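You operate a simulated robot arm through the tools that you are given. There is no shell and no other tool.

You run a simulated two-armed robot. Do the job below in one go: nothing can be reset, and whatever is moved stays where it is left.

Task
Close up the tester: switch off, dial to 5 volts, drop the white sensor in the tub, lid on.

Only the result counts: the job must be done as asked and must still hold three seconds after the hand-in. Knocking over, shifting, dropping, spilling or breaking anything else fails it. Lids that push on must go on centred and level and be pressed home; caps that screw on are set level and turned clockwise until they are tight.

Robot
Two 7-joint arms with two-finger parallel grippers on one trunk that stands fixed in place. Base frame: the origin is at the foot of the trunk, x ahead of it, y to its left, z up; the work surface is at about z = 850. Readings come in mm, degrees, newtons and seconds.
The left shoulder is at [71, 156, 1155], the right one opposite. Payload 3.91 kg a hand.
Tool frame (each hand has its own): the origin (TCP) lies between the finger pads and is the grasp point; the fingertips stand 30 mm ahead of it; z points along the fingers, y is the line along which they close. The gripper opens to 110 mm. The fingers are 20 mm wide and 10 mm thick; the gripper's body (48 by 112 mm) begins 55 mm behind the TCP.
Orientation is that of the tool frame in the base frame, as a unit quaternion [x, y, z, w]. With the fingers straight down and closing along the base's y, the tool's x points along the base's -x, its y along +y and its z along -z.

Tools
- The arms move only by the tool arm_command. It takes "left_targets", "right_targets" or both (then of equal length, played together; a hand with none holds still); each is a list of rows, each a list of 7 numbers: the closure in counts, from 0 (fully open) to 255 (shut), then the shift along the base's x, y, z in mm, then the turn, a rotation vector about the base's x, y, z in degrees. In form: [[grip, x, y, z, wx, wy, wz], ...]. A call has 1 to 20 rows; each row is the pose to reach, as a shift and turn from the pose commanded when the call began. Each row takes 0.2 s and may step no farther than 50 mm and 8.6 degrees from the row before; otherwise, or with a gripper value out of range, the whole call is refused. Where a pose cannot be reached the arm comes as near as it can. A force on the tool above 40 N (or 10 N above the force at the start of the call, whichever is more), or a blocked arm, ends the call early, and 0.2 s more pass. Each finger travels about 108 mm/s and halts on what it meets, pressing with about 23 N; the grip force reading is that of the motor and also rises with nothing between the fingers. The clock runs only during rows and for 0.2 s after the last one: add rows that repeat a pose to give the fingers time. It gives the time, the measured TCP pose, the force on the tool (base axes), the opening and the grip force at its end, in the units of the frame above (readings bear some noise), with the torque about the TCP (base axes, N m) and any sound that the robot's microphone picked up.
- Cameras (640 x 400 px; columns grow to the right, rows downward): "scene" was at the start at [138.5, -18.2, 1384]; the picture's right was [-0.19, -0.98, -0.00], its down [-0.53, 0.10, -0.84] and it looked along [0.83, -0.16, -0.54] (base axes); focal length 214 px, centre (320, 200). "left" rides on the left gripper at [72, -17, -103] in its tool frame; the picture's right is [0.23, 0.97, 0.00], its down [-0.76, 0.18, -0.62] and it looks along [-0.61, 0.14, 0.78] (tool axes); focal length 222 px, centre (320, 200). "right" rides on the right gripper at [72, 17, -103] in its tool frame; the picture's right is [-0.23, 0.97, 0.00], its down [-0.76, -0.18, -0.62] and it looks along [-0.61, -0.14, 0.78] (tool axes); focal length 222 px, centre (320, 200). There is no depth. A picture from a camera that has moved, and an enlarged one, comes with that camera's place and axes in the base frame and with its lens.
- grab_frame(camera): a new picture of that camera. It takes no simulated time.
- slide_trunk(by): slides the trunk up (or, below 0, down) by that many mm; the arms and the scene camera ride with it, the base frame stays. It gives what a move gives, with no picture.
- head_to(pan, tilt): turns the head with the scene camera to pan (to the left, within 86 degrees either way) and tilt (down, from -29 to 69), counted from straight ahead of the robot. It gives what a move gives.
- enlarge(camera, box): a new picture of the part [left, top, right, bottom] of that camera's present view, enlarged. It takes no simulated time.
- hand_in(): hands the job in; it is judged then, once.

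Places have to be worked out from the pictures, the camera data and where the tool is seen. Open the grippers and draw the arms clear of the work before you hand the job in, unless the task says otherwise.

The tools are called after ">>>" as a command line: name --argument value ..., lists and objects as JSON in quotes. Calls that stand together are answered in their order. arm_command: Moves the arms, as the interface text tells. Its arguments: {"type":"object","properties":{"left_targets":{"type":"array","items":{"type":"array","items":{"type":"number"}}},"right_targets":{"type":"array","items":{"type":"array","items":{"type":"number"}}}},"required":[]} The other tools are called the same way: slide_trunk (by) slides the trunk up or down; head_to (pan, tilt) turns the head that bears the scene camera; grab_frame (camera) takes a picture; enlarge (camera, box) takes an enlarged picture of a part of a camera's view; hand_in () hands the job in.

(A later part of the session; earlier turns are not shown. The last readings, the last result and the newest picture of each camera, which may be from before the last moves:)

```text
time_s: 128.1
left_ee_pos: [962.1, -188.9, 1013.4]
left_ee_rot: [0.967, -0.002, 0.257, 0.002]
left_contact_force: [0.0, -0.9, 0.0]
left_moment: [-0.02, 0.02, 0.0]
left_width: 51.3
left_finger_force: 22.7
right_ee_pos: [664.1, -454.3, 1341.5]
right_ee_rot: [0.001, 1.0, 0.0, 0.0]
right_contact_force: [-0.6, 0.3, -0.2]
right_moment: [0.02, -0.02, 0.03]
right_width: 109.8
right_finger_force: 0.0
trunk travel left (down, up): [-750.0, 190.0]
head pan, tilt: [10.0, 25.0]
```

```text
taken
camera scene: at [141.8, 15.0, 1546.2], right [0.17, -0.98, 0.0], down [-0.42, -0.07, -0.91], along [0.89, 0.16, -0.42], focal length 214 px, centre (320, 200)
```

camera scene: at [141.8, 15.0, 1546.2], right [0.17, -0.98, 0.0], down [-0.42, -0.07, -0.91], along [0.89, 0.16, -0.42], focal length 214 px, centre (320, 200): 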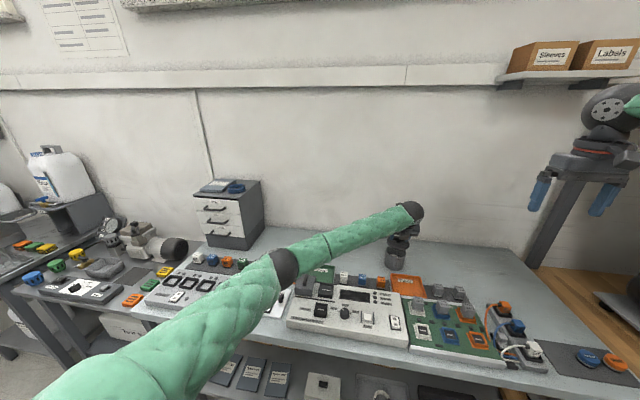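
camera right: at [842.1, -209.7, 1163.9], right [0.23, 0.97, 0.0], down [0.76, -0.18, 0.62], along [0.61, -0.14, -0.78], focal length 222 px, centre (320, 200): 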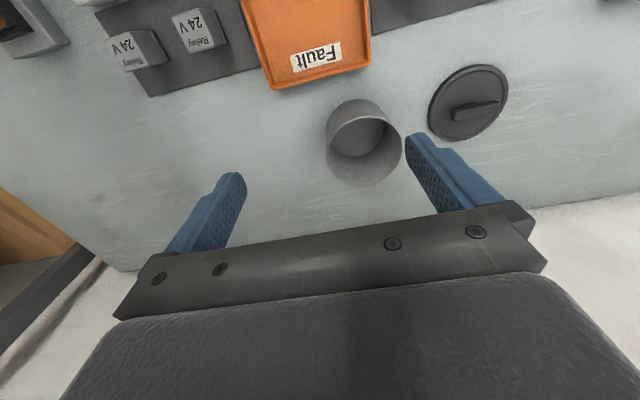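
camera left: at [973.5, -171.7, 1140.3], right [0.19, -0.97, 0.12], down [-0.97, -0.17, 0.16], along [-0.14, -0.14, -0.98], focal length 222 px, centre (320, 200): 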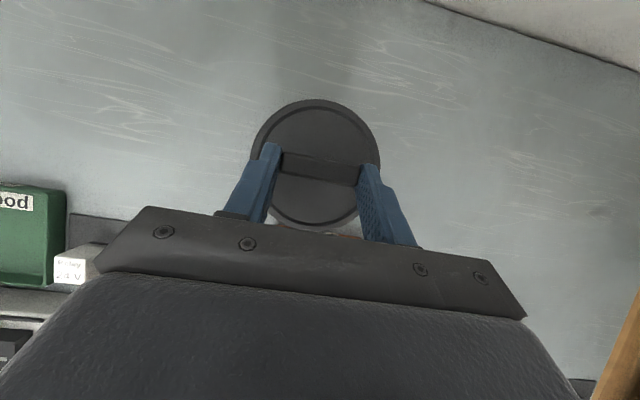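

The elbow stayed out and the lid is above the tub. I check the alignment from both cameras.

>>> enlarge --camera "left" --box '[240, 90, 400, 240]'

>>> enlarge --camera "scene" --box '[360, 195, 440, 285]'

>>> grab_frame --camera "right"

```text
2.67 times, centred on (320, 165) of left
camera zoom: at [973.5, -171.7, 1140.3], right [0.19, -0.97, 0.12], down [-0.97, -0.17, 0.16], along [-0.14, -0.14, -0.98], focal length 592 px, centre (320, 293)
```

zoom: 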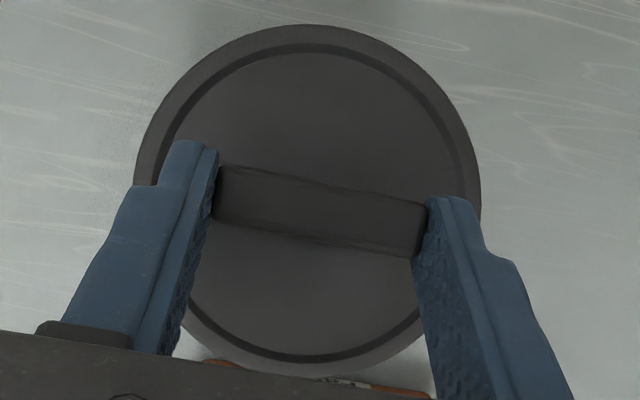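

```text
4.44 times, centred on (400, 240) of scene
camera zoom: at [141.8, 15.0, 1546.2], right [0.17, -0.98, 0.0], down [-0.42, -0.07, -0.91], along [0.89, 0.16, -0.42], focal length 953 px, centre (-36, 22)
```

zoom: 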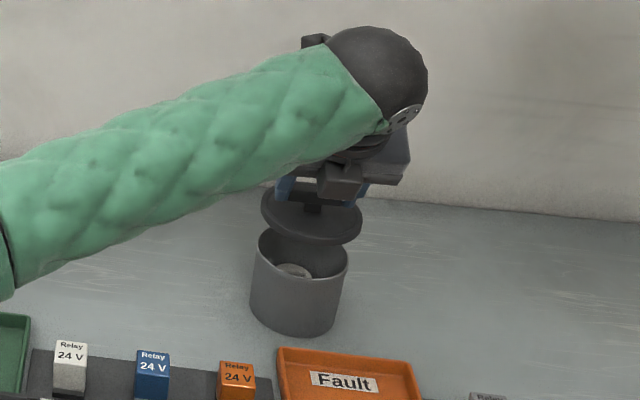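

```text
taken
camera right: at [592.5, -436.9, 1445.3], right [0.23, 0.97, 0.0], down [0.76, -0.18, 0.62], along [0.61, -0.14, -0.78], focal length 222 px, centre (320, 200)
```

right: 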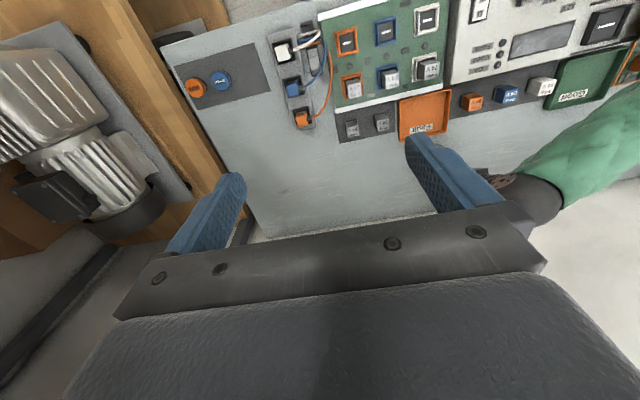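

From the scene view the lid is within about 1 mm sideways of the tub. To measure the fore-aft match precisely, I shift 60 mm left so the tub rim shows beside the lid in the hand camera.

>>> arm_command --left_targets '[[200, 0, 20, 0, 0, 0, 0], [200, 0, 45, 0, 0, 0, 0], [200, 0, 65, 0, 0, 0, 0], [200, 0, 65, 0, 0, 0, 0]]'

>>> grab_frame --camera "left"

>>> enlarge --camera "left" --box '[240, 90, 460, 240]'

>>> enlarge --camera "left" --box '[340, 100, 460, 220]'

```text
time_s: 129.1
left_ee_pos: [961.5, -124.0, 1014.4]
left_ee_rot: [0.966, -0.001, 0.257, 0.002]
left_contact_force: [0.1, 0.5, -0.3]
left_moment: [0.0, 0.0, -0.01]
left_width: 50.9
left_finger_force: 23.2
right_ee_pos: [663.5, -453.9, 1340.7]
right_ee_rot: [0.001, 1.0, 0.001, 0.0]
right_contact_force: [0.1, 0.5, -0.2]
right_moment: [0.01, 0.03, -0.01]
right_width: 109.9
right_finger_force: 0.1
trunk travel left (down, up): [-750.0, 190.0]
head pan, tilt: [10.0, 25.0]
```

```text
taken
camera left: at [974.3, -107.6, 1142.0], right [0.19, -0.97, 0.12], down [-0.97, -0.17, 0.16], along [-0.14, -0.14, -0.98], focal length 222 px, centre (320, 200)
```

left: 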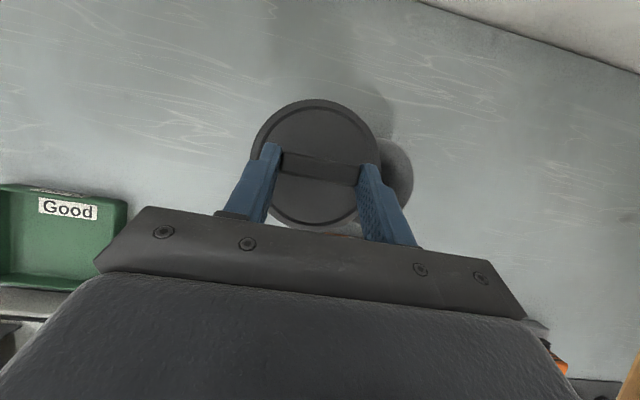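

```text
2.67 times, centred on (350, 165) of left
camera zoom: at [974.3, -107.6, 1142.0], right [0.19, -0.97, 0.12], down [-0.97, -0.17, 0.16], along [-0.14, -0.14, -0.98], focal length 592 px, centre (240, 293)
```

zoom: 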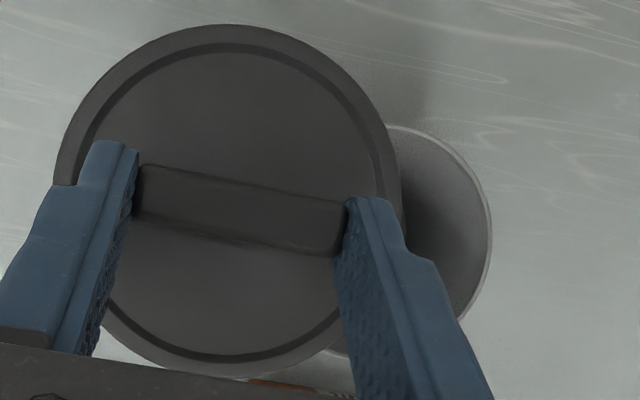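

```text
3.33 times, centred on (400, 160) of left
camera zoom: at [974.3, -107.6, 1142.0], right [0.19, -0.97, 0.12], down [-0.97, -0.17, 0.16], along [-0.14, -0.14, -0.98], focal length 740 px, centre (53, 333)
```

zoom: 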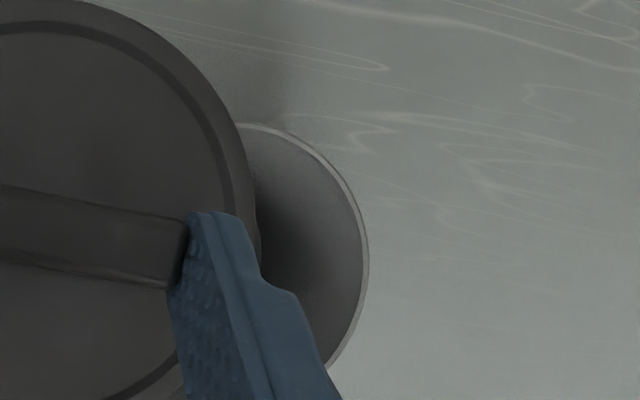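

Measured in this view the tub sits about 63.6 mm right of the lid centre and 2–3 mm nearer the robot. I move back with a partial correction and lower to leave the lid roughly 6 mm above the rim.

>>> arm_command --left_targets '[[200, -0.5, -20, 0, 0, 0, 0], [200, -1, -45, 0, 0, 0, 0], [200, -1.5, -63.6, 0, 0, 0, 0], [200, -1.5, -63.6, -12, 0, 0, 0], [200, -1.5, -63.6, -24, 0, 0, 0], [200, -1.5, -63.6, -34, 0, 0, 0], [200, -1.5, -63.6, -34, 0, 0, 0]]'

>>> enlarge --camera "scene" --box '[376, 225, 424, 285]'

```text
time_s: 130.7
left_ee_pos: [961.5, -189.1, 981.3]
left_ee_rot: [0.967, -0.003, 0.256, 0.003]
left_contact_force: [0.0, 0.1, -1.5]
left_moment: [-0.03, -0.02, 0.0]
left_width: 51.1
left_finger_force: 23.2
right_ee_pos: [663.4, -454.8, 1341.0]
right_ee_rot: [0.002, 1.0, 0.0, 0.0]
right_contact_force: [0.0, 0.1, -0.2]
right_moment: [-0.01, -0.01, 0.02]
right_width: 109.8
right_finger_force: 0.1
trunk travel left (down, up): [-750.0, 190.0]
head pan, tilt: [10.0, 25.0]
```

```text
6.67 times, centred on (400, 255) of scene
camera zoom: at [141.8, 14.7, 1546.3], right [0.17, -0.98, 0.0], down [-0.42, -0.07, -0.91], along [0.89, 0.16, -0.42], focal length 1430 px, centre (-213, -167)
```

zoom: 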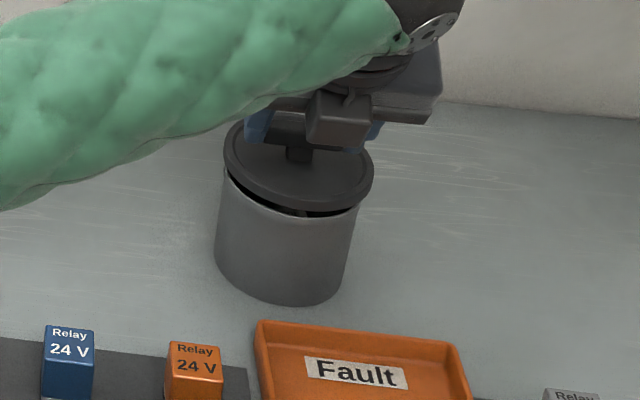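

The lid hovers a few millimetres over the rim. I zoom tighter to compare lid and rim edges on both sides.

>>> enlarge --camera "scene" --box '[380, 240, 420, 265]'

```text
16.00 times, centred on (400, 252) of scene
camera zoom: at [141.8, 14.7, 1546.3], right [0.17, -0.98, 0.0], down [-0.42, -0.07, -0.91], along [0.89, 0.16, -0.42], focal length 3432 px, centre (-960, -640)
```

zoom: 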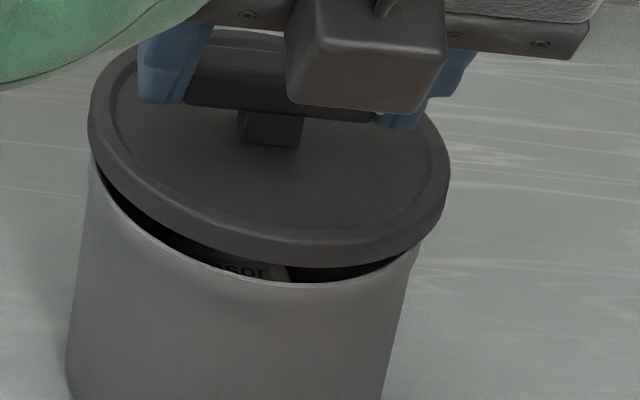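

The side view suggests the lid sits about 2 mm too far right. To check fore-aft alignment too, I bring the right hand around (yaw +90°) so its camera looks at the tub from the right side.

>>> arm_command --right_targets '[[0, 18, 8, -12, 0, 0, 8.2], [0, 38, 18, -26, 0, 0, 16.4], [0, 58, 28, -40, 0, 0, 24.6], [0, 78, 38, -54, 0, 0, 32.8], [0, 98, 48, -68, 0, 0, 41], [0, 118, 58, -82, 0, 0, 49.2], [0, 138, 68, -98, 0, 0, 57.4], [0, 158, 80, -114, 0, 0, 65.6], [0, 178, 90, -130, 0, 0, 73.8], [0, 198, 100, -146, 0, 0, 82], [0, 217, 109, -161, 0, 0, 90]]'

>>> grab_frame --camera "right"

```text
time_s: 133.1
left_ee_pos: [961.9, -187.6, 979.2]
left_ee_rot: [0.967, -0.001, 0.256, 0.002]
left_contact_force: [0.7, 1.1, -1.5]
left_moment: [-0.01, 0.01, 0.0]
left_width: 50.8
left_finger_force: 22.9
right_ee_pos: [881.2, -344.2, 1178.3]
right_ee_rot: [-0.707, 0.707, 0.0, -0.002]
right_contact_force: [-0.4, -1.0, 0.0]
right_moment: [0.0, 0.02, -0.02]
right_width: 110.2
right_finger_force: 0.1
trunk travel left (down, up): [-750.0, 190.0]
head pan, tilt: [10.0, 25.0]
```

```text
taken
camera right: at [865.7, -415.7, 1282.3], right [-0.97, 0.23, 0.0], down [0.18, 0.76, 0.62], along [0.14, 0.61, -0.78], focal length 222 px, centre (320, 200)
```

right: 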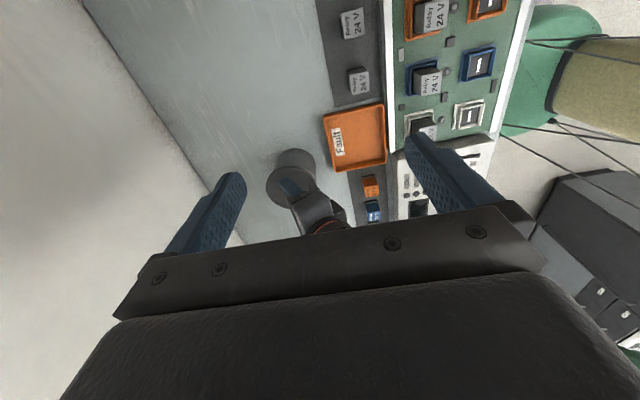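

The tub and lid are visible from the right hand's camera; I zoom in on them.

>>> enlarge --camera "right" --box '[258, 140, 330, 220]'

>>> enlarge --camera "right" --box '[260, 155, 324, 195]'

```text
5.00 times, centred on (294, 180) of right
camera zoom: at [865.7, -415.7, 1282.3], right [-0.97, 0.23, 0.0], down [0.18, 0.76, 0.62], along [0.14, 0.61, -0.78], focal length 1111 px, centre (450, 300)
```

zoom: 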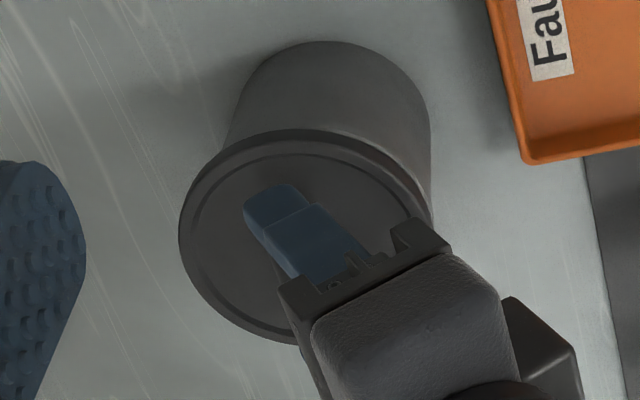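

```text
10.00 times, centred on (292, 175) of right
camera zoom: at [865.7, -415.7, 1282.3], right [-0.97, 0.23, 0.0], down [0.18, 0.76, 0.62], along [0.14, 0.61, -0.78], focal length 2221 px, centre (600, 450)
```

zoom: 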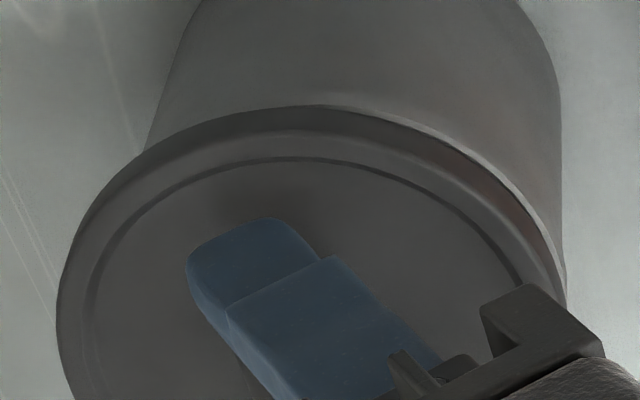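

Both side views agree: the lid is about 3 mm too far forward (+x) and 2 mm too far right (-y). I correct by (-3, +1.9) mm and re-check from both cameras.

>>> arm_command --left_targets '[[200, -1.5, 1, 0, 0, 0, 0], [200, -3, 1.9, 0, 0, 0, 0], [200, -3, 1.9, 0, 0, 0, 0]]'

>>> enlarge --camera "right" --box '[260, 155, 324, 195]'

>>> enlarge --camera "scene" --box '[380, 240, 420, 265]'

```text
time_s: 133.8
left_ee_pos: [958.9, -185.4, 979.9]
left_ee_rot: [0.967, -0.002, 0.256, 0.002]
left_contact_force: [-0.1, -0.7, -0.6]
left_moment: [0.0, 0.01, 0.01]
left_width: 51.0
left_finger_force: 23.1
right_ee_pos: [879.1, -343.7, 1180.2]
right_ee_rot: [-0.706, 0.708, 0.0, -0.001]
right_contact_force: [0.6, 1.0, 0.0]
right_moment: [0.01, 0.0, -0.01]
right_width: 109.8
right_finger_force: 0.2
trunk travel left (down, up): [-750.0, 190.0]
head pan, tilt: [10.0, 25.0]
```

```text
10.00 times, centred on (292, 175) of right
camera zoom: at [864.0, -415.8, 1283.3], right [-0.97, 0.23, 0.0], down [0.18, 0.76, 0.62], along [0.14, 0.61, -0.78], focal length 2221 px, centre (600, 450)
```

zoom: 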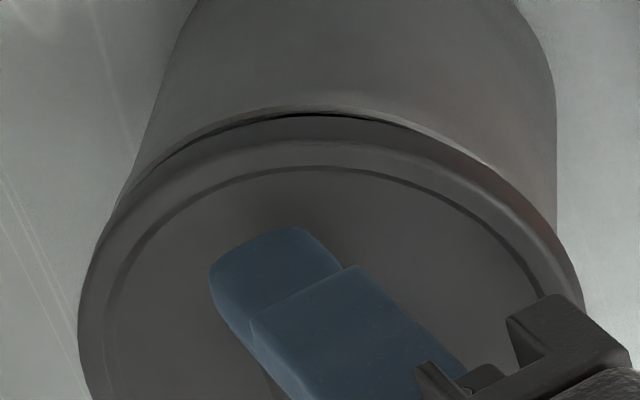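

```text
16.00 times, centred on (400, 252) of scene
camera zoom: at [141.6, 14.6, 1546.3], right [0.17, -0.98, 0.0], down [-0.42, -0.07, -0.91], along [0.89, 0.16, -0.42], focal length 3432 px, centre (-960, -640)
```

zoom: 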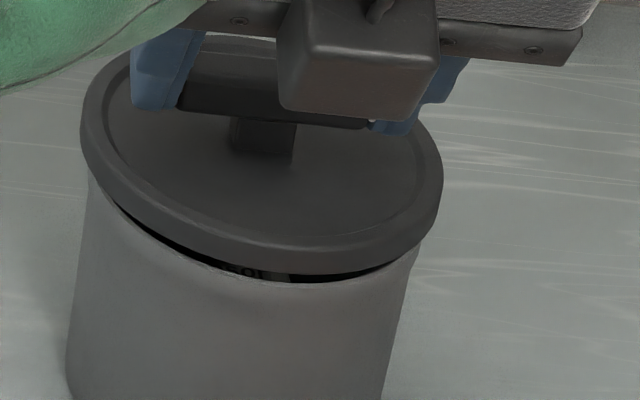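

Now the rim shows evenly on the near side. I zoom tighter on each edge from the right camera to quantify the overhang.

>>> enlarge --camera "right" --box '[262, 164, 290, 184]'

>>> enlarge --camera "right" --box '[298, 164, 326, 184]'

>>> enlarge --camera "scene" --box '[382, 243, 396, 253]'

>>> enlarge --camera "scene" --box '[398, 247, 412, 257]'

```text
16.00 times, centred on (276, 174) of right
camera zoom: at [864.0, -415.8, 1283.3], right [-0.97, 0.23, 0.0], down [0.18, 0.76, 0.62], along [0.14, 0.61, -0.78], focal length 3554 px, centre (1024, 616)
```

zoom: 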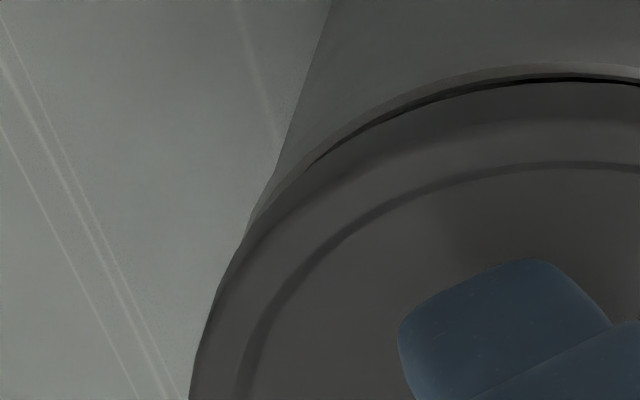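

```text
16.00 times, centred on (312, 174) of right
camera zoom: at [864.0, -415.8, 1283.3], right [-0.97, 0.23, 0.0], down [0.18, 0.76, 0.62], along [0.14, 0.61, -0.78], focal length 3554 px, centre (448, 616)
```

zoom: 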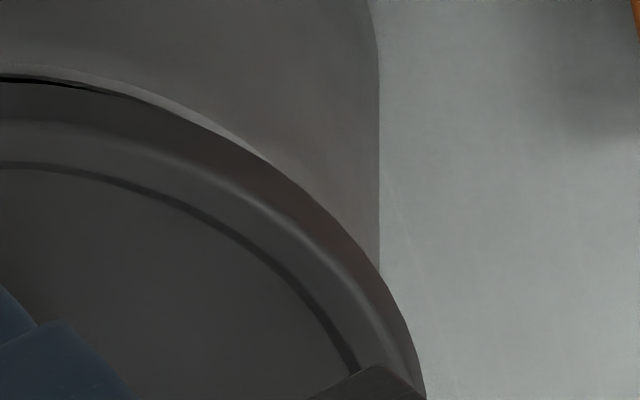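

```text
16.00 times, centred on (389, 248) of scene
camera zoom: at [141.6, 14.6, 1546.3], right [0.17, -0.98, 0.0], down [-0.42, -0.07, -0.91], along [0.89, 0.16, -0.42], focal length 3432 px, centre (-784, -568)
```

zoom: 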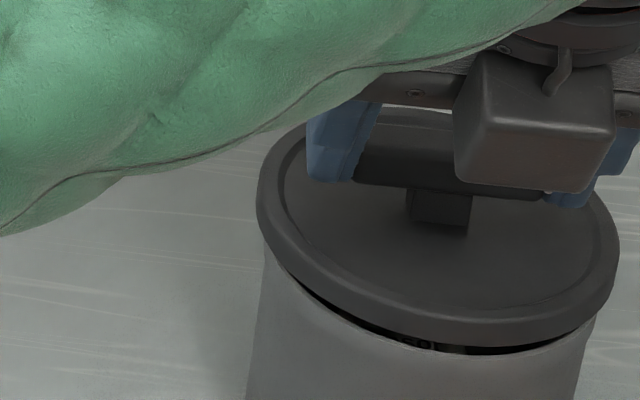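

```text
16.00 times, centred on (405, 252) of scene
camera zoom: at [141.6, 14.6, 1546.3], right [0.17, -0.98, 0.0], down [-0.42, -0.07, -0.91], along [0.89, 0.16, -0.42], focal length 3432 px, centre (-1040, -632)
```

zoom: 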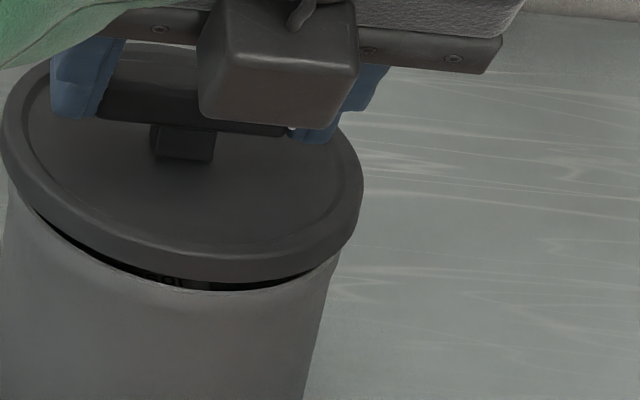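

I compare with static things (the tray) to make sure the camera itself hasn't shifted between pictures.

>>> enlarge --camera "right" --box '[258, 140, 330, 220]'

>>> grab_frame --camera "right"

```text
5.00 times, centred on (294, 180) of right
camera zoom: at [864.0, -415.8, 1283.3], right [-0.97, 0.23, 0.0], down [0.18, 0.76, 0.62], along [0.14, 0.61, -0.78], focal length 1111 px, centre (450, 300)
```

zoom: 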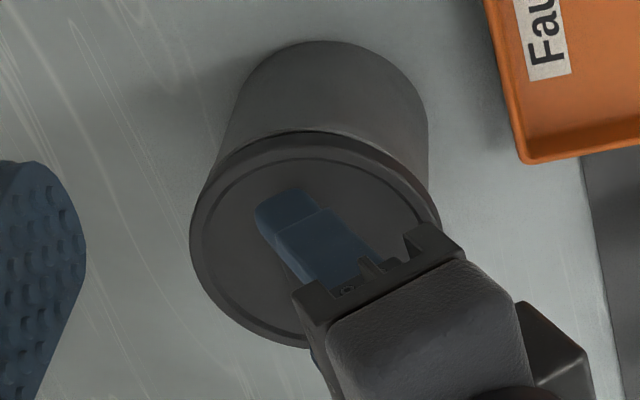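

```text
taken
camera right: at [864.0, -415.8, 1283.3], right [-0.97, 0.23, 0.0], down [0.18, 0.76, 0.62], along [0.14, 0.61, -0.78], focal length 222 px, centre (320, 200)
```

right: 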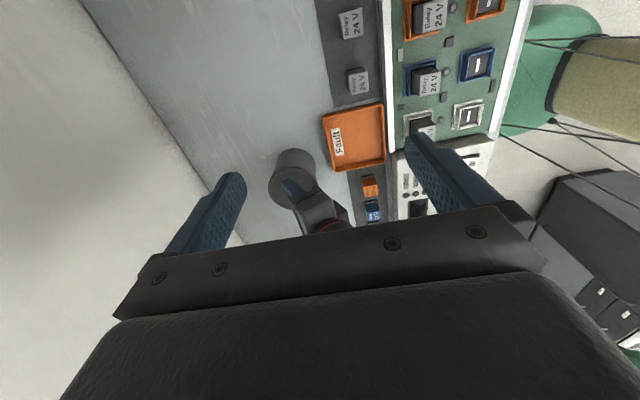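

Careful fitting in this single view puts the tub centre 2.1 mm ahead (+x) of the lid, with y within about 1 mm; I over-corrected. I shift the lid +2 mm in x and check again.

>>> arm_command --left_targets '[[200, 1, 0.2, 0, 0, 0, 0], [200, 2, 0.3, 0, 0, 0, 0], [200, 2, 0.3, 0, 0, 0, 0]]'

>>> enlarge --camera "right" --box '[262, 164, 290, 184]'

>>> enlarge --camera "right" --box '[298, 164, 326, 184]'

>>> enlarge --camera "scene" --box '[380, 240, 420, 265]'

```text
time_s: 134.7
left_ee_pos: [959.2, -184.4, 980.6]
left_ee_rot: [0.967, -0.002, 0.257, 0.002]
left_contact_force: [-0.7, -0.4, -0.6]
left_moment: [0.03, 0.03, -0.01]
left_width: 50.9
left_finger_force: 22.5
right_ee_pos: [880.6, -343.6, 1179.7]
right_ee_rot: [-0.707, 0.707, 0.0, -0.001]
right_contact_force: [-0.1, 0.3, -1.3]
right_moment: [-0.01, 0.0, -0.01]
right_width: 109.6
right_finger_force: 0.0
trunk travel left (down, up): [-750.0, 190.0]
head pan, tilt: [10.0, 25.0]
```

```text
16.00 times, centred on (276, 174) of right
camera zoom: at [864.4, -415.7, 1283.0], right [-0.97, 0.23, 0.0], down [0.18, 0.76, 0.62], along [0.14, 0.61, -0.78], focal length 3554 px, centre (1024, 616)
```

zoom: 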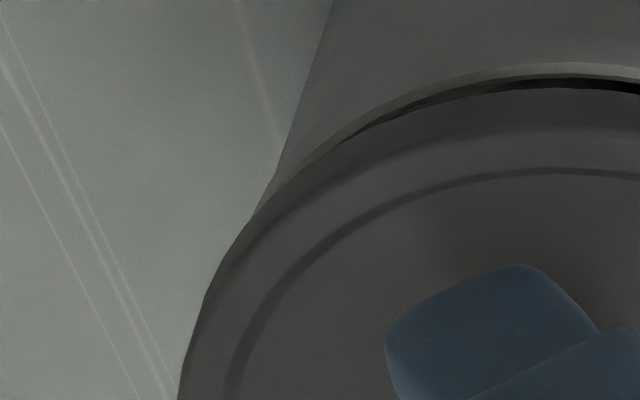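

```text
16.00 times, centred on (312, 174) of right
camera zoom: at [864.4, -415.7, 1283.0], right [-0.97, 0.23, 0.0], down [0.18, 0.76, 0.62], along [0.14, 0.61, -0.78], focal length 3554 px, centre (448, 616)
```

zoom: 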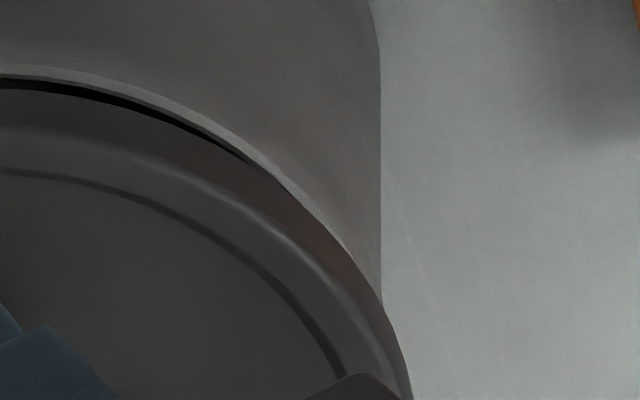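

```text
16.00 times, centred on (400, 252) of scene
camera zoom: at [142.0, 14.7, 1546.2], right [0.17, -0.98, 0.0], down [-0.42, -0.07, -0.91], along [0.89, 0.16, -0.42], focal length 3432 px, centre (-960, -640)
```

zoom: 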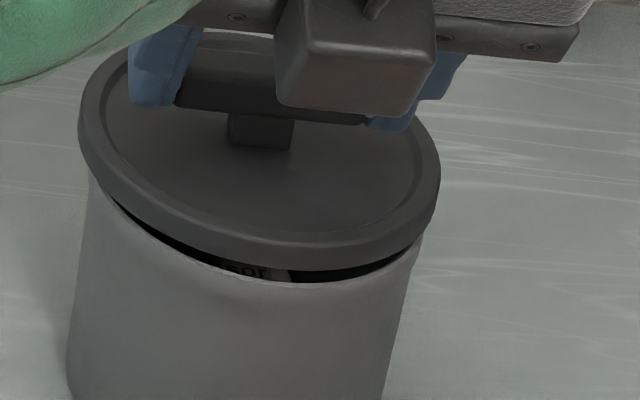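

Now both views show lid and rim concentric to within about 0.5 mm. I lower gently to touch the rim, watching the force.

>>> arm_command --left_targets '[[200, 0, -0.3, -2, 0, 0, 0], [200, 0, -0.3, -4, 0, 0, 0], [200, 0, -0.3, -5.5, 0, 0, 0], [200, 0, -0.3, -7, 0, 0, 0], [200, 0, -0.3, -8, 0, 0, 0], [200, 0, -0.3, -8, 0, 0, 0]]'

>>> enlarge --camera "right" --box '[260, 155, 324, 195]'

>>> enlarge --camera "scene" --box '[380, 240, 420, 265]'

```text
time_s: 136.1
left_ee_pos: [958.9, -185.3, 971.7]
left_ee_rot: [0.966, -0.002, 0.257, 0.002]
left_contact_force: [-0.2, -0.4, 1.2]
left_moment: [-0.06, -0.12, -0.01]
left_width: 50.8
left_finger_force: 22.6
right_ee_pos: [879.0, -345.8, 1179.5]
right_ee_rot: [-0.706, 0.708, 0.001, 0.0]
right_contact_force: [-0.5, 0.6, 0.4]
right_moment: [-0.04, 0.0, 0.0]
right_width: 110.0
right_finger_force: 0.0
trunk travel left (down, up): [-750.0, 190.0]
head pan, tilt: [10.0, 25.0]
```

```text
10.00 times, centred on (292, 175) of right
camera zoom: at [864.2, -415.7, 1283.2], right [-0.97, 0.23, 0.0], down [0.18, 0.76, 0.62], along [0.14, 0.61, -0.78], focal length 2221 px, centre (600, 450)
```

zoom: 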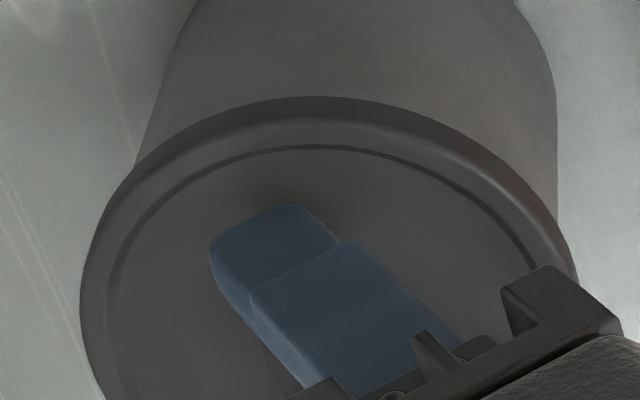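

```text
16.00 times, centred on (400, 252) of scene
camera zoom: at [141.8, 14.8, 1546.3], right [0.17, -0.98, 0.0], down [-0.42, -0.07, -0.91], along [0.89, 0.16, -0.42], focal length 3432 px, centre (-960, -640)
```

zoom: 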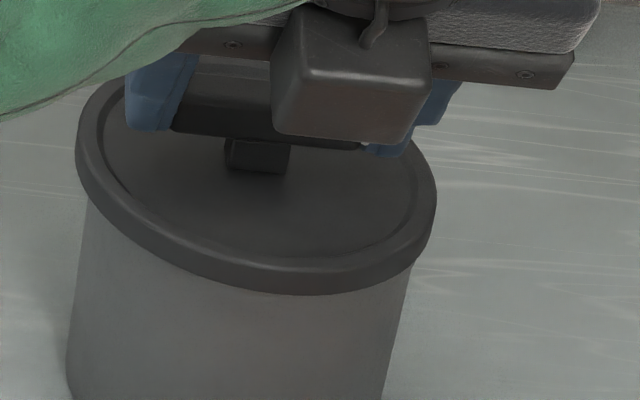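

First contact is felt (about 1 N) with the lid skirt at rim height. I lower another 3 mm in small steps to see whether it slips over the rim.

>>> arm_command --left_targets '[[200, 0, 0, -1, 0, 0, 0], [200, 0, 0, -2, 0, 0, 0], [200, 0, 0, -3, 0, 0, 0], [200, 0, 0, -3, 0, 0, 0]]'

>>> enlarge --camera "scene" --box '[380, 240, 420, 265]'

>>> enlarge --camera "right" --box '[260, 155, 324, 195]'

```text
time_s: 137.1
left_ee_pos: [958.9, -185.7, 970.9]
left_ee_rot: [0.966, -0.001, 0.257, 0.002]
left_contact_force: [4.5, 0.7, 13.0]
left_moment: [-0.37, -0.42, 0.05]
left_width: 51.0
left_finger_force: 23.3
right_ee_pos: [879.7, -342.1, 1180.6]
right_ee_rot: [-0.706, 0.708, 0.0, 0.0]
right_contact_force: [-0.9, -0.5, 0.0]
right_moment: [-0.03, -0.02, 0.01]
right_width: 110.1
right_finger_force: 0.1
trunk travel left (down, up): [-750.0, 190.0]
head pan, tilt: [10.0, 25.0]
```

```text
16.00 times, centred on (400, 252) of scene
camera zoom: at [140.9, 15.2, 1546.5], right [0.17, -0.98, 0.0], down [-0.42, -0.07, -0.91], along [0.89, 0.16, -0.42], focal length 3432 px, centre (-960, -640)
```

zoom: 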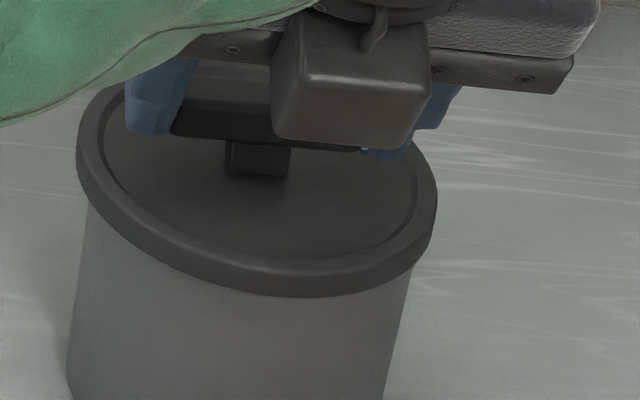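

```text
10.00 times, centred on (292, 175) of right
camera zoom: at [863.5, -415.2, 1283.9], right [-0.97, 0.23, 0.0], down [0.18, 0.76, 0.62], along [0.14, 0.61, -0.78], focal length 2221 px, centre (600, 450)
```

zoom: 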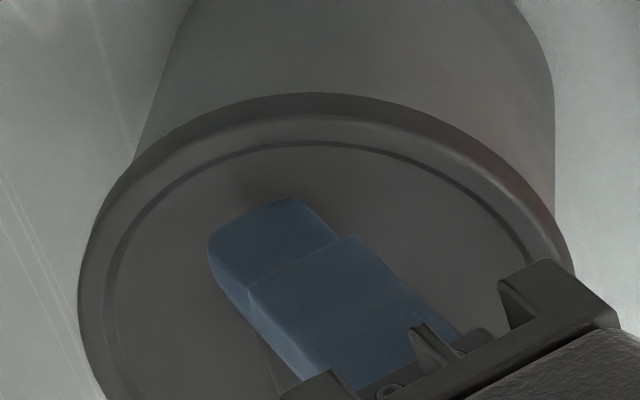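

The press is taken up on the right (-y) side (13 N), so the lid is slightly too far left. I lift 3 mm, shift 0.8 mm right and 0.3 mm forward, and try again.

>>> arm_command --left_targets '[[200, 0, 0, 2, 0, 0, 0], [200, 0, 0, 4, 0, 0, 0], [200, 0.3, -0.8, 4, 0, 0, 0], [200, 0.3, -0.8, 2, 0, 0, 0], [200, 0.3, -0.8, 0.5, 0, 0, 0], [200, 0.3, -0.8, -0.5, 0, 0, 0], [200, 0.3, -0.8, -1, 0, 0, 0]]'

>>> enlarge --camera "right" --box '[260, 155, 324, 195]'

```text
time_s: 138.7
left_ee_pos: [959.7, -186.0, 968.4]
left_ee_rot: [0.967, -0.002, 0.255, 0.002]
left_contact_force: [1.0, -0.4, -0.1]
left_moment: [-0.01, -0.01, 0.01]
left_width: 51.1
left_finger_force: 23.0
right_ee_pos: [879.2, -344.0, 1180.7]
right_ee_rot: [-0.706, 0.708, 0.001, -0.001]
right_contact_force: [0.1, 0.0, 0.2]
right_moment: [-0.02, 0.02, -0.01]
right_width: 109.9
right_finger_force: 0.0
trunk travel left (down, up): [-750.0, 190.0]
head pan, tilt: [10.0, 25.0]
```

```text
10.00 times, centred on (292, 175) of right
camera zoom: at [864.2, -415.8, 1283.0], right [-0.97, 0.23, 0.0], down [0.18, 0.76, 0.62], along [0.14, 0.61, -0.78], focal length 2221 px, centre (600, 450)
```

zoom: 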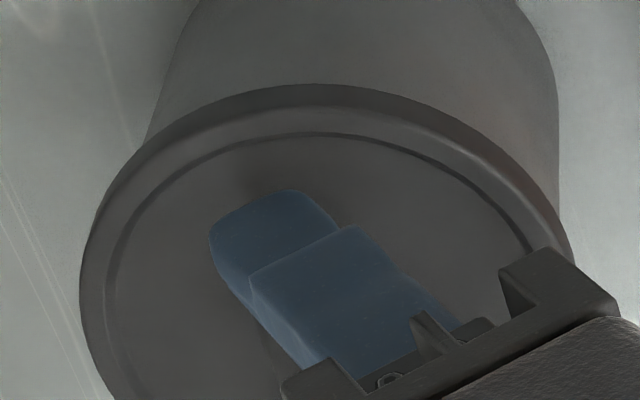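

No force now at a lower height: the skirt has slipped over the rim. I keep lowering in small steps until it seats.

>>> arm_command --left_targets '[[200, 0, 0, -1, 0, 0, 0], [200, 0, 0, -2, 0, 0, 0], [200, 0, 0, -3, 0, 0, 0], [200, 0, 0, -4, 0, 0, 0], [200, 0, 0, -5, 0, 0, 0], [200, 0, 0, -5, 0, 0, 0]]'

>>> enlarge --camera "scene" --box '[380, 240, 420, 265]'

```text
time_s: 140.1
left_ee_pos: [960.3, -187.0, 966.2]
left_ee_rot: [0.966, -0.002, 0.258, 0.002]
left_contact_force: [5.2, -1.6, 14.3]
left_moment: [0.03, -0.22, 0.0]
left_width: 50.9
left_finger_force: 23.0
right_ee_pos: [879.5, -343.8, 1181.7]
right_ee_rot: [-0.706, 0.708, 0.0, 0.0]
right_contact_force: [-0.2, 1.0, -0.1]
right_moment: [0.02, 0.0, 0.02]
right_width: 110.1
right_finger_force: 0.1
trunk travel left (down, up): [-750.0, 190.0]
head pan, tilt: [10.0, 25.0]
heard: snap
```

```text
16.00 times, centred on (400, 252) of scene
camera zoom: at [140.8, 14.9, 1546.5], right [0.17, -0.98, 0.0], down [-0.42, -0.07, -0.91], along [0.89, 0.16, -0.42], focal length 3432 px, centre (-960, -640)
```

zoom: 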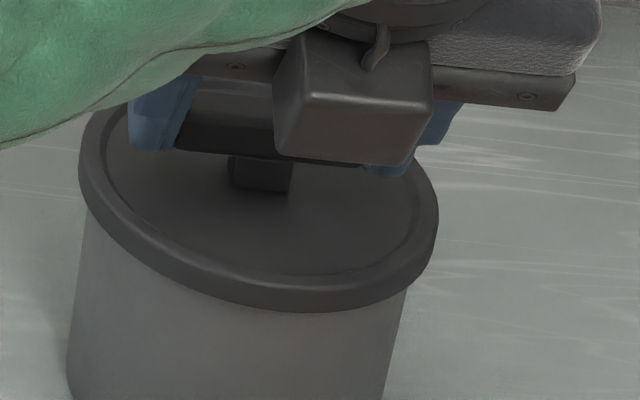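

I heard a snap: the lid clicked on. I give it one slightly firmer push to be sure it's fully home.

>>> arm_command --left_targets '[[200, 0, 0, -1, 0, 0, 0], [200, 0, 0, -2, 0, 0, 0], [200, 0, 0, -3, 0, 0, 0], [200, 0, 0, -3, 0, 0, 0]]'

>>> enlarge --camera "right" --box '[260, 155, 324, 195]'

>>> enlarge --camera "scene" --box '[380, 240, 420, 265]'

```text
time_s: 141.1
left_ee_pos: [959.5, -187.0, 962.4]
left_ee_rot: [0.966, -0.003, 0.257, 0.002]
left_contact_force: [5.2, -2.8, 24.1]
left_moment: [-0.12, -0.46, -0.1]
left_width: 51.2
left_finger_force: 22.8
right_ee_pos: [878.6, -343.0, 1180.7]
right_ee_rot: [-0.706, 0.708, -0.001, 0.0]
right_contact_force: [-0.1, -1.3, -0.2]
right_moment: [-0.02, 0.02, 0.0]
right_width: 110.2
right_finger_force: 0.0
trunk travel left (down, up): [-750.0, 190.0]
head pan, tilt: [10.0, 25.0]
```

```text
10.00 times, centred on (292, 175) of right
camera zoom: at [862.4, -415.7, 1284.5], right [-0.97, 0.23, 0.0], down [0.18, 0.76, 0.62], along [0.14, 0.61, -0.78], focal length 2221 px, centre (600, 450)
```

zoom: 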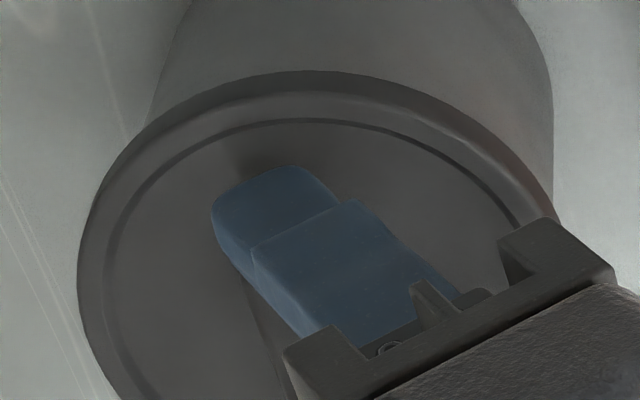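

```text
16.00 times, centred on (400, 252) of scene
camera zoom: at [139.7, 14.9, 1546.5], right [0.17, -0.98, 0.0], down [-0.42, -0.07, -0.91], along [0.89, 0.16, -0.42], focal length 3432 px, centre (-960, -640)
```

zoom: 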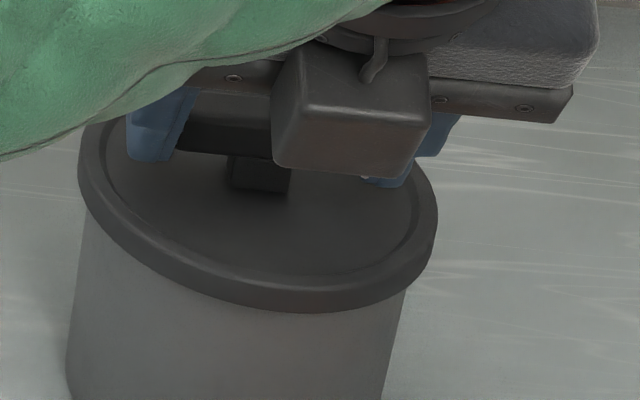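

The lid is bottomed out and level (the fingers just slid slightly on the handle). I ease off most of the pressing force, then open the grip.

>>> arm_command --left_targets '[[200, 0, 0, 2, 0, 0, 0], [200, 0, 0, 4, 0, 0, 0], [200, 0, 0, 4, 0, 0, 0]]'

```text
time_s: 141.8
left_ee_pos: [958.7, -186.6, 962.8]
left_ee_rot: [0.967, -0.002, 0.254, 0.001]
left_contact_force: [-2.6, -1.7, 2.8]
left_moment: [-0.12, -0.06, -0.08]
left_width: 50.9
left_finger_force: 23.2
right_ee_pos: [879.9, -344.4, 1179.4]
right_ee_rot: [-0.706, 0.708, 0.001, 0.0]
right_contact_force: [0.0, 0.1, 0.4]
right_moment: [-0.01, 0.02, 0.0]
right_width: 109.9
right_finger_force: 0.1
trunk travel left (down, up): [-750.0, 190.0]
head pan, tilt: [10.0, 25.0]
```

Force is nearly zero. I open the grip and lift the hand straight up off the lid.

>>> arm_command --left_targets '[[130, 0, 0, 0, 0, 0, 0], [110, 0, 0, 0, 0, 0, 0], [95, 0, 0, 0, 0, 0, 0], [95, 0, 0, 0, 0, 0, 0]]'

>>> arm_command --left_targets '[[95, 0, 0, 6, 0, 0, 0], [95, 0, 0, 15, 0, 0, 0], [95, 0, 0, 30, 0, 0, 0], [95, 0, 0, 55, 0, 0, 0], [95, 0, 0, 85, 0, 0, 0], [95, 0, 0, 115, 0, 0, 0]]'

>>> grab_frame --camera "left"

>>> enlarge --camera "scene" --box '[370, 225, 430, 285]'

>>> enlarge --camera "right" --box '[250, 140, 330, 210]'

```text
time_s: 142.8
left_ee_pos: [959.2, -187.5, 965.0]
left_ee_rot: [0.966, -0.003, 0.257, 0.003]
left_contact_force: [0.6, -0.6, -0.7]
left_moment: [0.0, -0.02, 0.0]
left_width: 69.3
left_finger_force: 0.0
right_ee_pos: [879.1, -343.3, 1179.4]
right_ee_rot: [-0.706, 0.708, 0.0, 0.0]
right_contact_force: [0.4, 0.3, -0.7]
right_moment: [0.0, 0.01, 0.01]
right_width: 110.1
right_finger_force: 0.1
trunk travel left (down, up): [-750.0, 190.0]
head pan, tilt: [10.0, 25.0]
```

```text
time_s: 144.2
left_ee_pos: [958.5, -185.9, 1078.9]
left_ee_rot: [0.967, -0.003, 0.256, 0.002]
left_contact_force: [-0.2, 0.2, 0.2]
left_moment: [0.0, -0.01, -0.01]
left_width: 68.9
left_finger_force: 0.1
right_ee_pos: [878.7, -343.7, 1179.2]
right_ee_rot: [-0.707, 0.708, 0.0, 0.0]
right_contact_force: [-0.3, 0.0, -0.4]
right_moment: [-0.03, -0.01, 0.03]
right_width: 109.8
right_finger_force: 0.0
trunk travel left (down, up): [-750.0, 190.0]
head pan, tilt: [10.0, 25.0]
```

```text
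taken
camera left: at [969.9, -169.6, 1205.8], right [0.19, -0.97, 0.12], down [-0.97, -0.17, 0.16], along [-0.14, -0.14, -0.98], focal length 222 px, centre (320, 200)
```

left: 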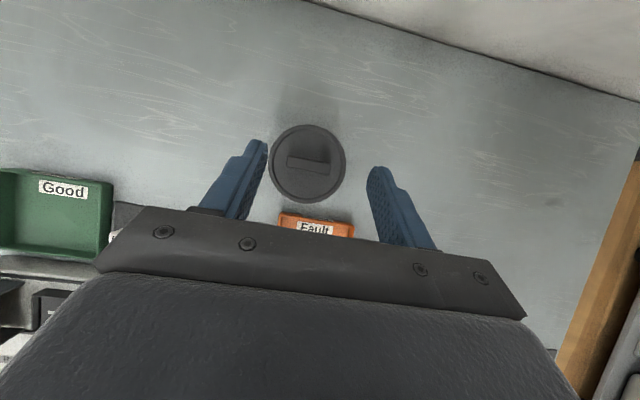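

```text
6.67 times, centred on (400, 255) of scene
camera zoom: at [141.2, 14.8, 1546.2], right [0.17, -0.98, 0.0], down [-0.42, -0.07, -0.91], along [0.89, 0.16, -0.42], focal length 1430 px, centre (-213, -167)
```

zoom: 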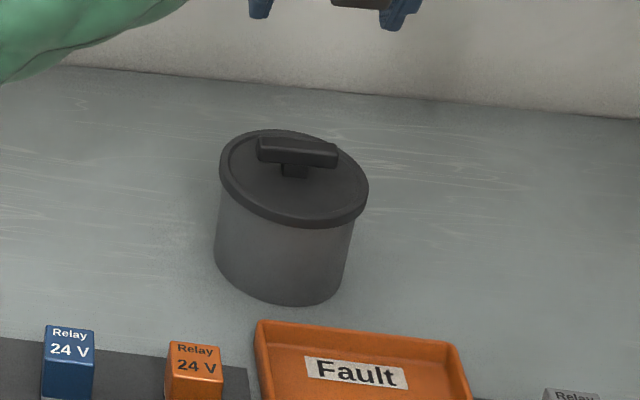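

```text
5.71 times, centred on (290, 175) of right
camera zoom: at [863.7, -415.7, 1283.4], right [-0.97, 0.23, 0.0], down [0.18, 0.76, 0.62], along [0.14, 0.61, -0.78], focal length 1269 px, centre (491, 343)
```

zoom: 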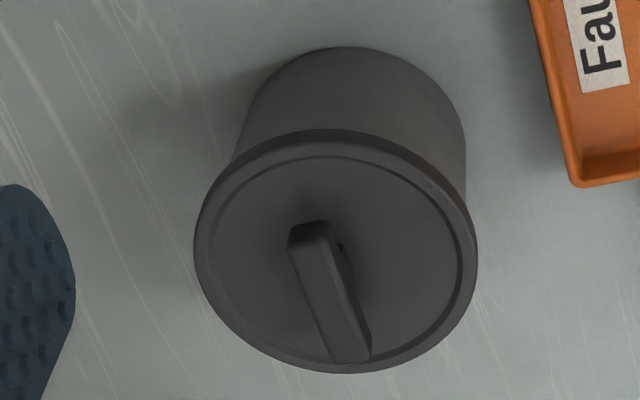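

The lid sits on the tub. I zoom in closely to confirm it is level and evenly seated all round.

>>> enlarge --camera "scene" --box '[380, 240, 420, 265]'

>>> enlarge --camera "right" --box '[260, 155, 324, 195]'

>>> enlarge --camera "left" --box '[250, 110, 370, 210]'

```text
16.00 times, centred on (400, 252) of scene
camera zoom: at [141.2, 14.8, 1546.2], right [0.17, -0.98, 0.0], down [-0.42, -0.07, -0.91], along [0.89, 0.16, -0.42], focal length 3432 px, centre (-960, -640)
```

zoom: 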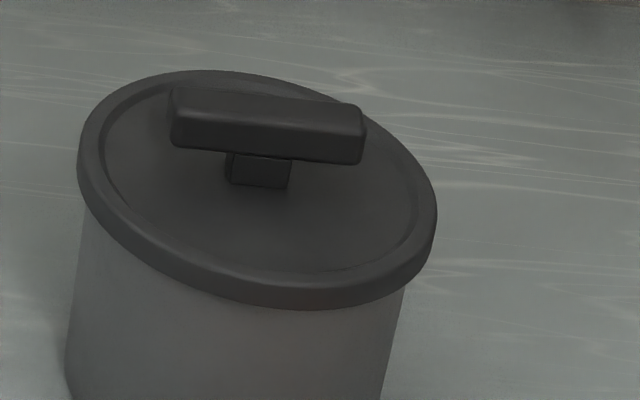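

```text
10.00 times, centred on (292, 175) of right
camera zoom: at [863.7, -415.7, 1283.4], right [-0.97, 0.23, 0.0], down [0.18, 0.76, 0.62], along [0.14, 0.61, -0.78], focal length 2221 px, centre (600, 450)
```

zoom: 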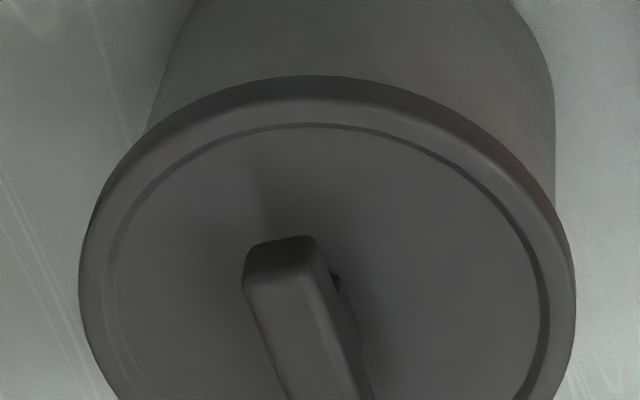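

```text
4.00 times, centred on (310, 160) of left
camera zoom: at [969.9, -169.6, 1205.8], right [0.19, -0.97, 0.12], down [-0.97, -0.17, 0.16], along [-0.14, -0.14, -0.98], focal length 888 px, centre (360, 360)
```

zoom: 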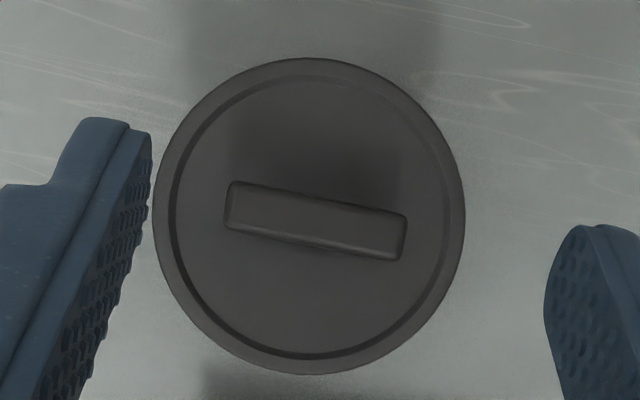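

The lid is level and evenly seated. I raise the trunk fully to lift both arms clear of the work.

>>> slide_trunk --by 190

>>> arm_command --right_targets '[[0, -15, -25, 15, 0, 0, 0], [0, -35, -55, 30, 0, 0, 0], [0, -60, -85, 40, 0, 0, 0], [0, -90, -110, 40, 0, 0, 0], [0, -120, -130, 40, 0, 0, 0]]' --left_targets '[[60, 0, 10, 20, 0, 0, 0], [30, -5, 30, 35, 0, 0, 0], [0, -10, 55, 45, 0, 0, 0], [0, -15, 80, 50, 0, 0, 0], [0, -20, 105, 50, 0, 0, 0]]'

>>> head_to --pan -2 --tilt 45

>>> grab_frame --camera "scene"

```text
time_s: 146.3
left_ee_pos: [959.4, -186.9, 1268.5]
left_ee_rot: [0.967, -0.002, 0.256, 0.002]
left_contact_force: [0.0, -0.1, 0.0]
left_moment: [0.04, 0.01, -0.02]
left_width: 69.0
left_finger_force: 0.0
right_ee_pos: [879.7, -343.2, 1369.7]
right_ee_rot: [-0.707, 0.708, 0.0, -0.001]
right_contact_force: [-0.3, 0.7, 0.8]
right_moment: [0.0, 0.02, 0.0]
right_width: 110.0
right_finger_force: 0.1
trunk travel left (down, up): [-940.0, 0.0]
head pan, tilt: [10.0, 25.0]
```

```text
time_s: 147.5
left_ee_pos: [937.5, -81.4, 1318.9]
left_ee_rot: [0.967, -0.003, 0.256, 0.002]
left_contact_force: [0.0, 0.0, 0.7]
left_moment: [0.01, -0.02, -0.01]
left_width: 110.1
left_finger_force: 0.2
right_ee_pos: [757.7, -474.3, 1410.5]
right_ee_rot: [-0.707, 0.707, -0.001, 0.0]
right_contact_force: [-0.4, -0.2, -0.7]
right_moment: [-0.01, -0.02, 0.01]
right_width: 109.8
right_finger_force: 0.2
trunk travel left (down, up): [-940.0, 0.0]
head pan, tilt: [10.0, 25.0]
```

```text
time_s: 148.4
left_ee_pos: [939.7, -80.8, 1317.9]
left_ee_rot: [0.967, -0.002, 0.256, 0.002]
left_contact_force: [0.4, 0.4, 0.6]
left_moment: [0.03, 0.01, -0.02]
left_width: 110.1
left_finger_force: 0.1
right_ee_pos: [760.0, -475.4, 1410.2]
right_ee_rot: [-0.707, 0.708, 0.0, -0.001]
right_contact_force: [-0.2, -0.9, 0.0]
right_moment: [0.0, 0.01, 0.0]
right_width: 110.0
right_finger_force: 0.0
trunk travel left (down, up): [-940.0, 0.0]
head pan, tilt: [-2.0, 45.0]
```

```text
taken
camera scene: at [133.3, -3.9, 1705.6], right [-0.03, -1.0, 0.0], down [-0.71, 0.02, -0.71], along [0.71, -0.02, -0.71], focal length 214 px, centre (320, 200)
```

scene: 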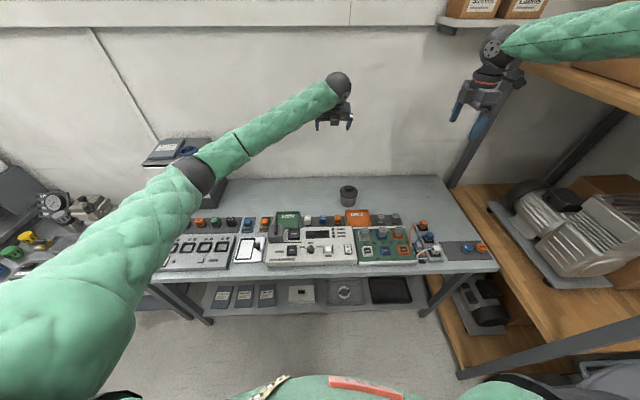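

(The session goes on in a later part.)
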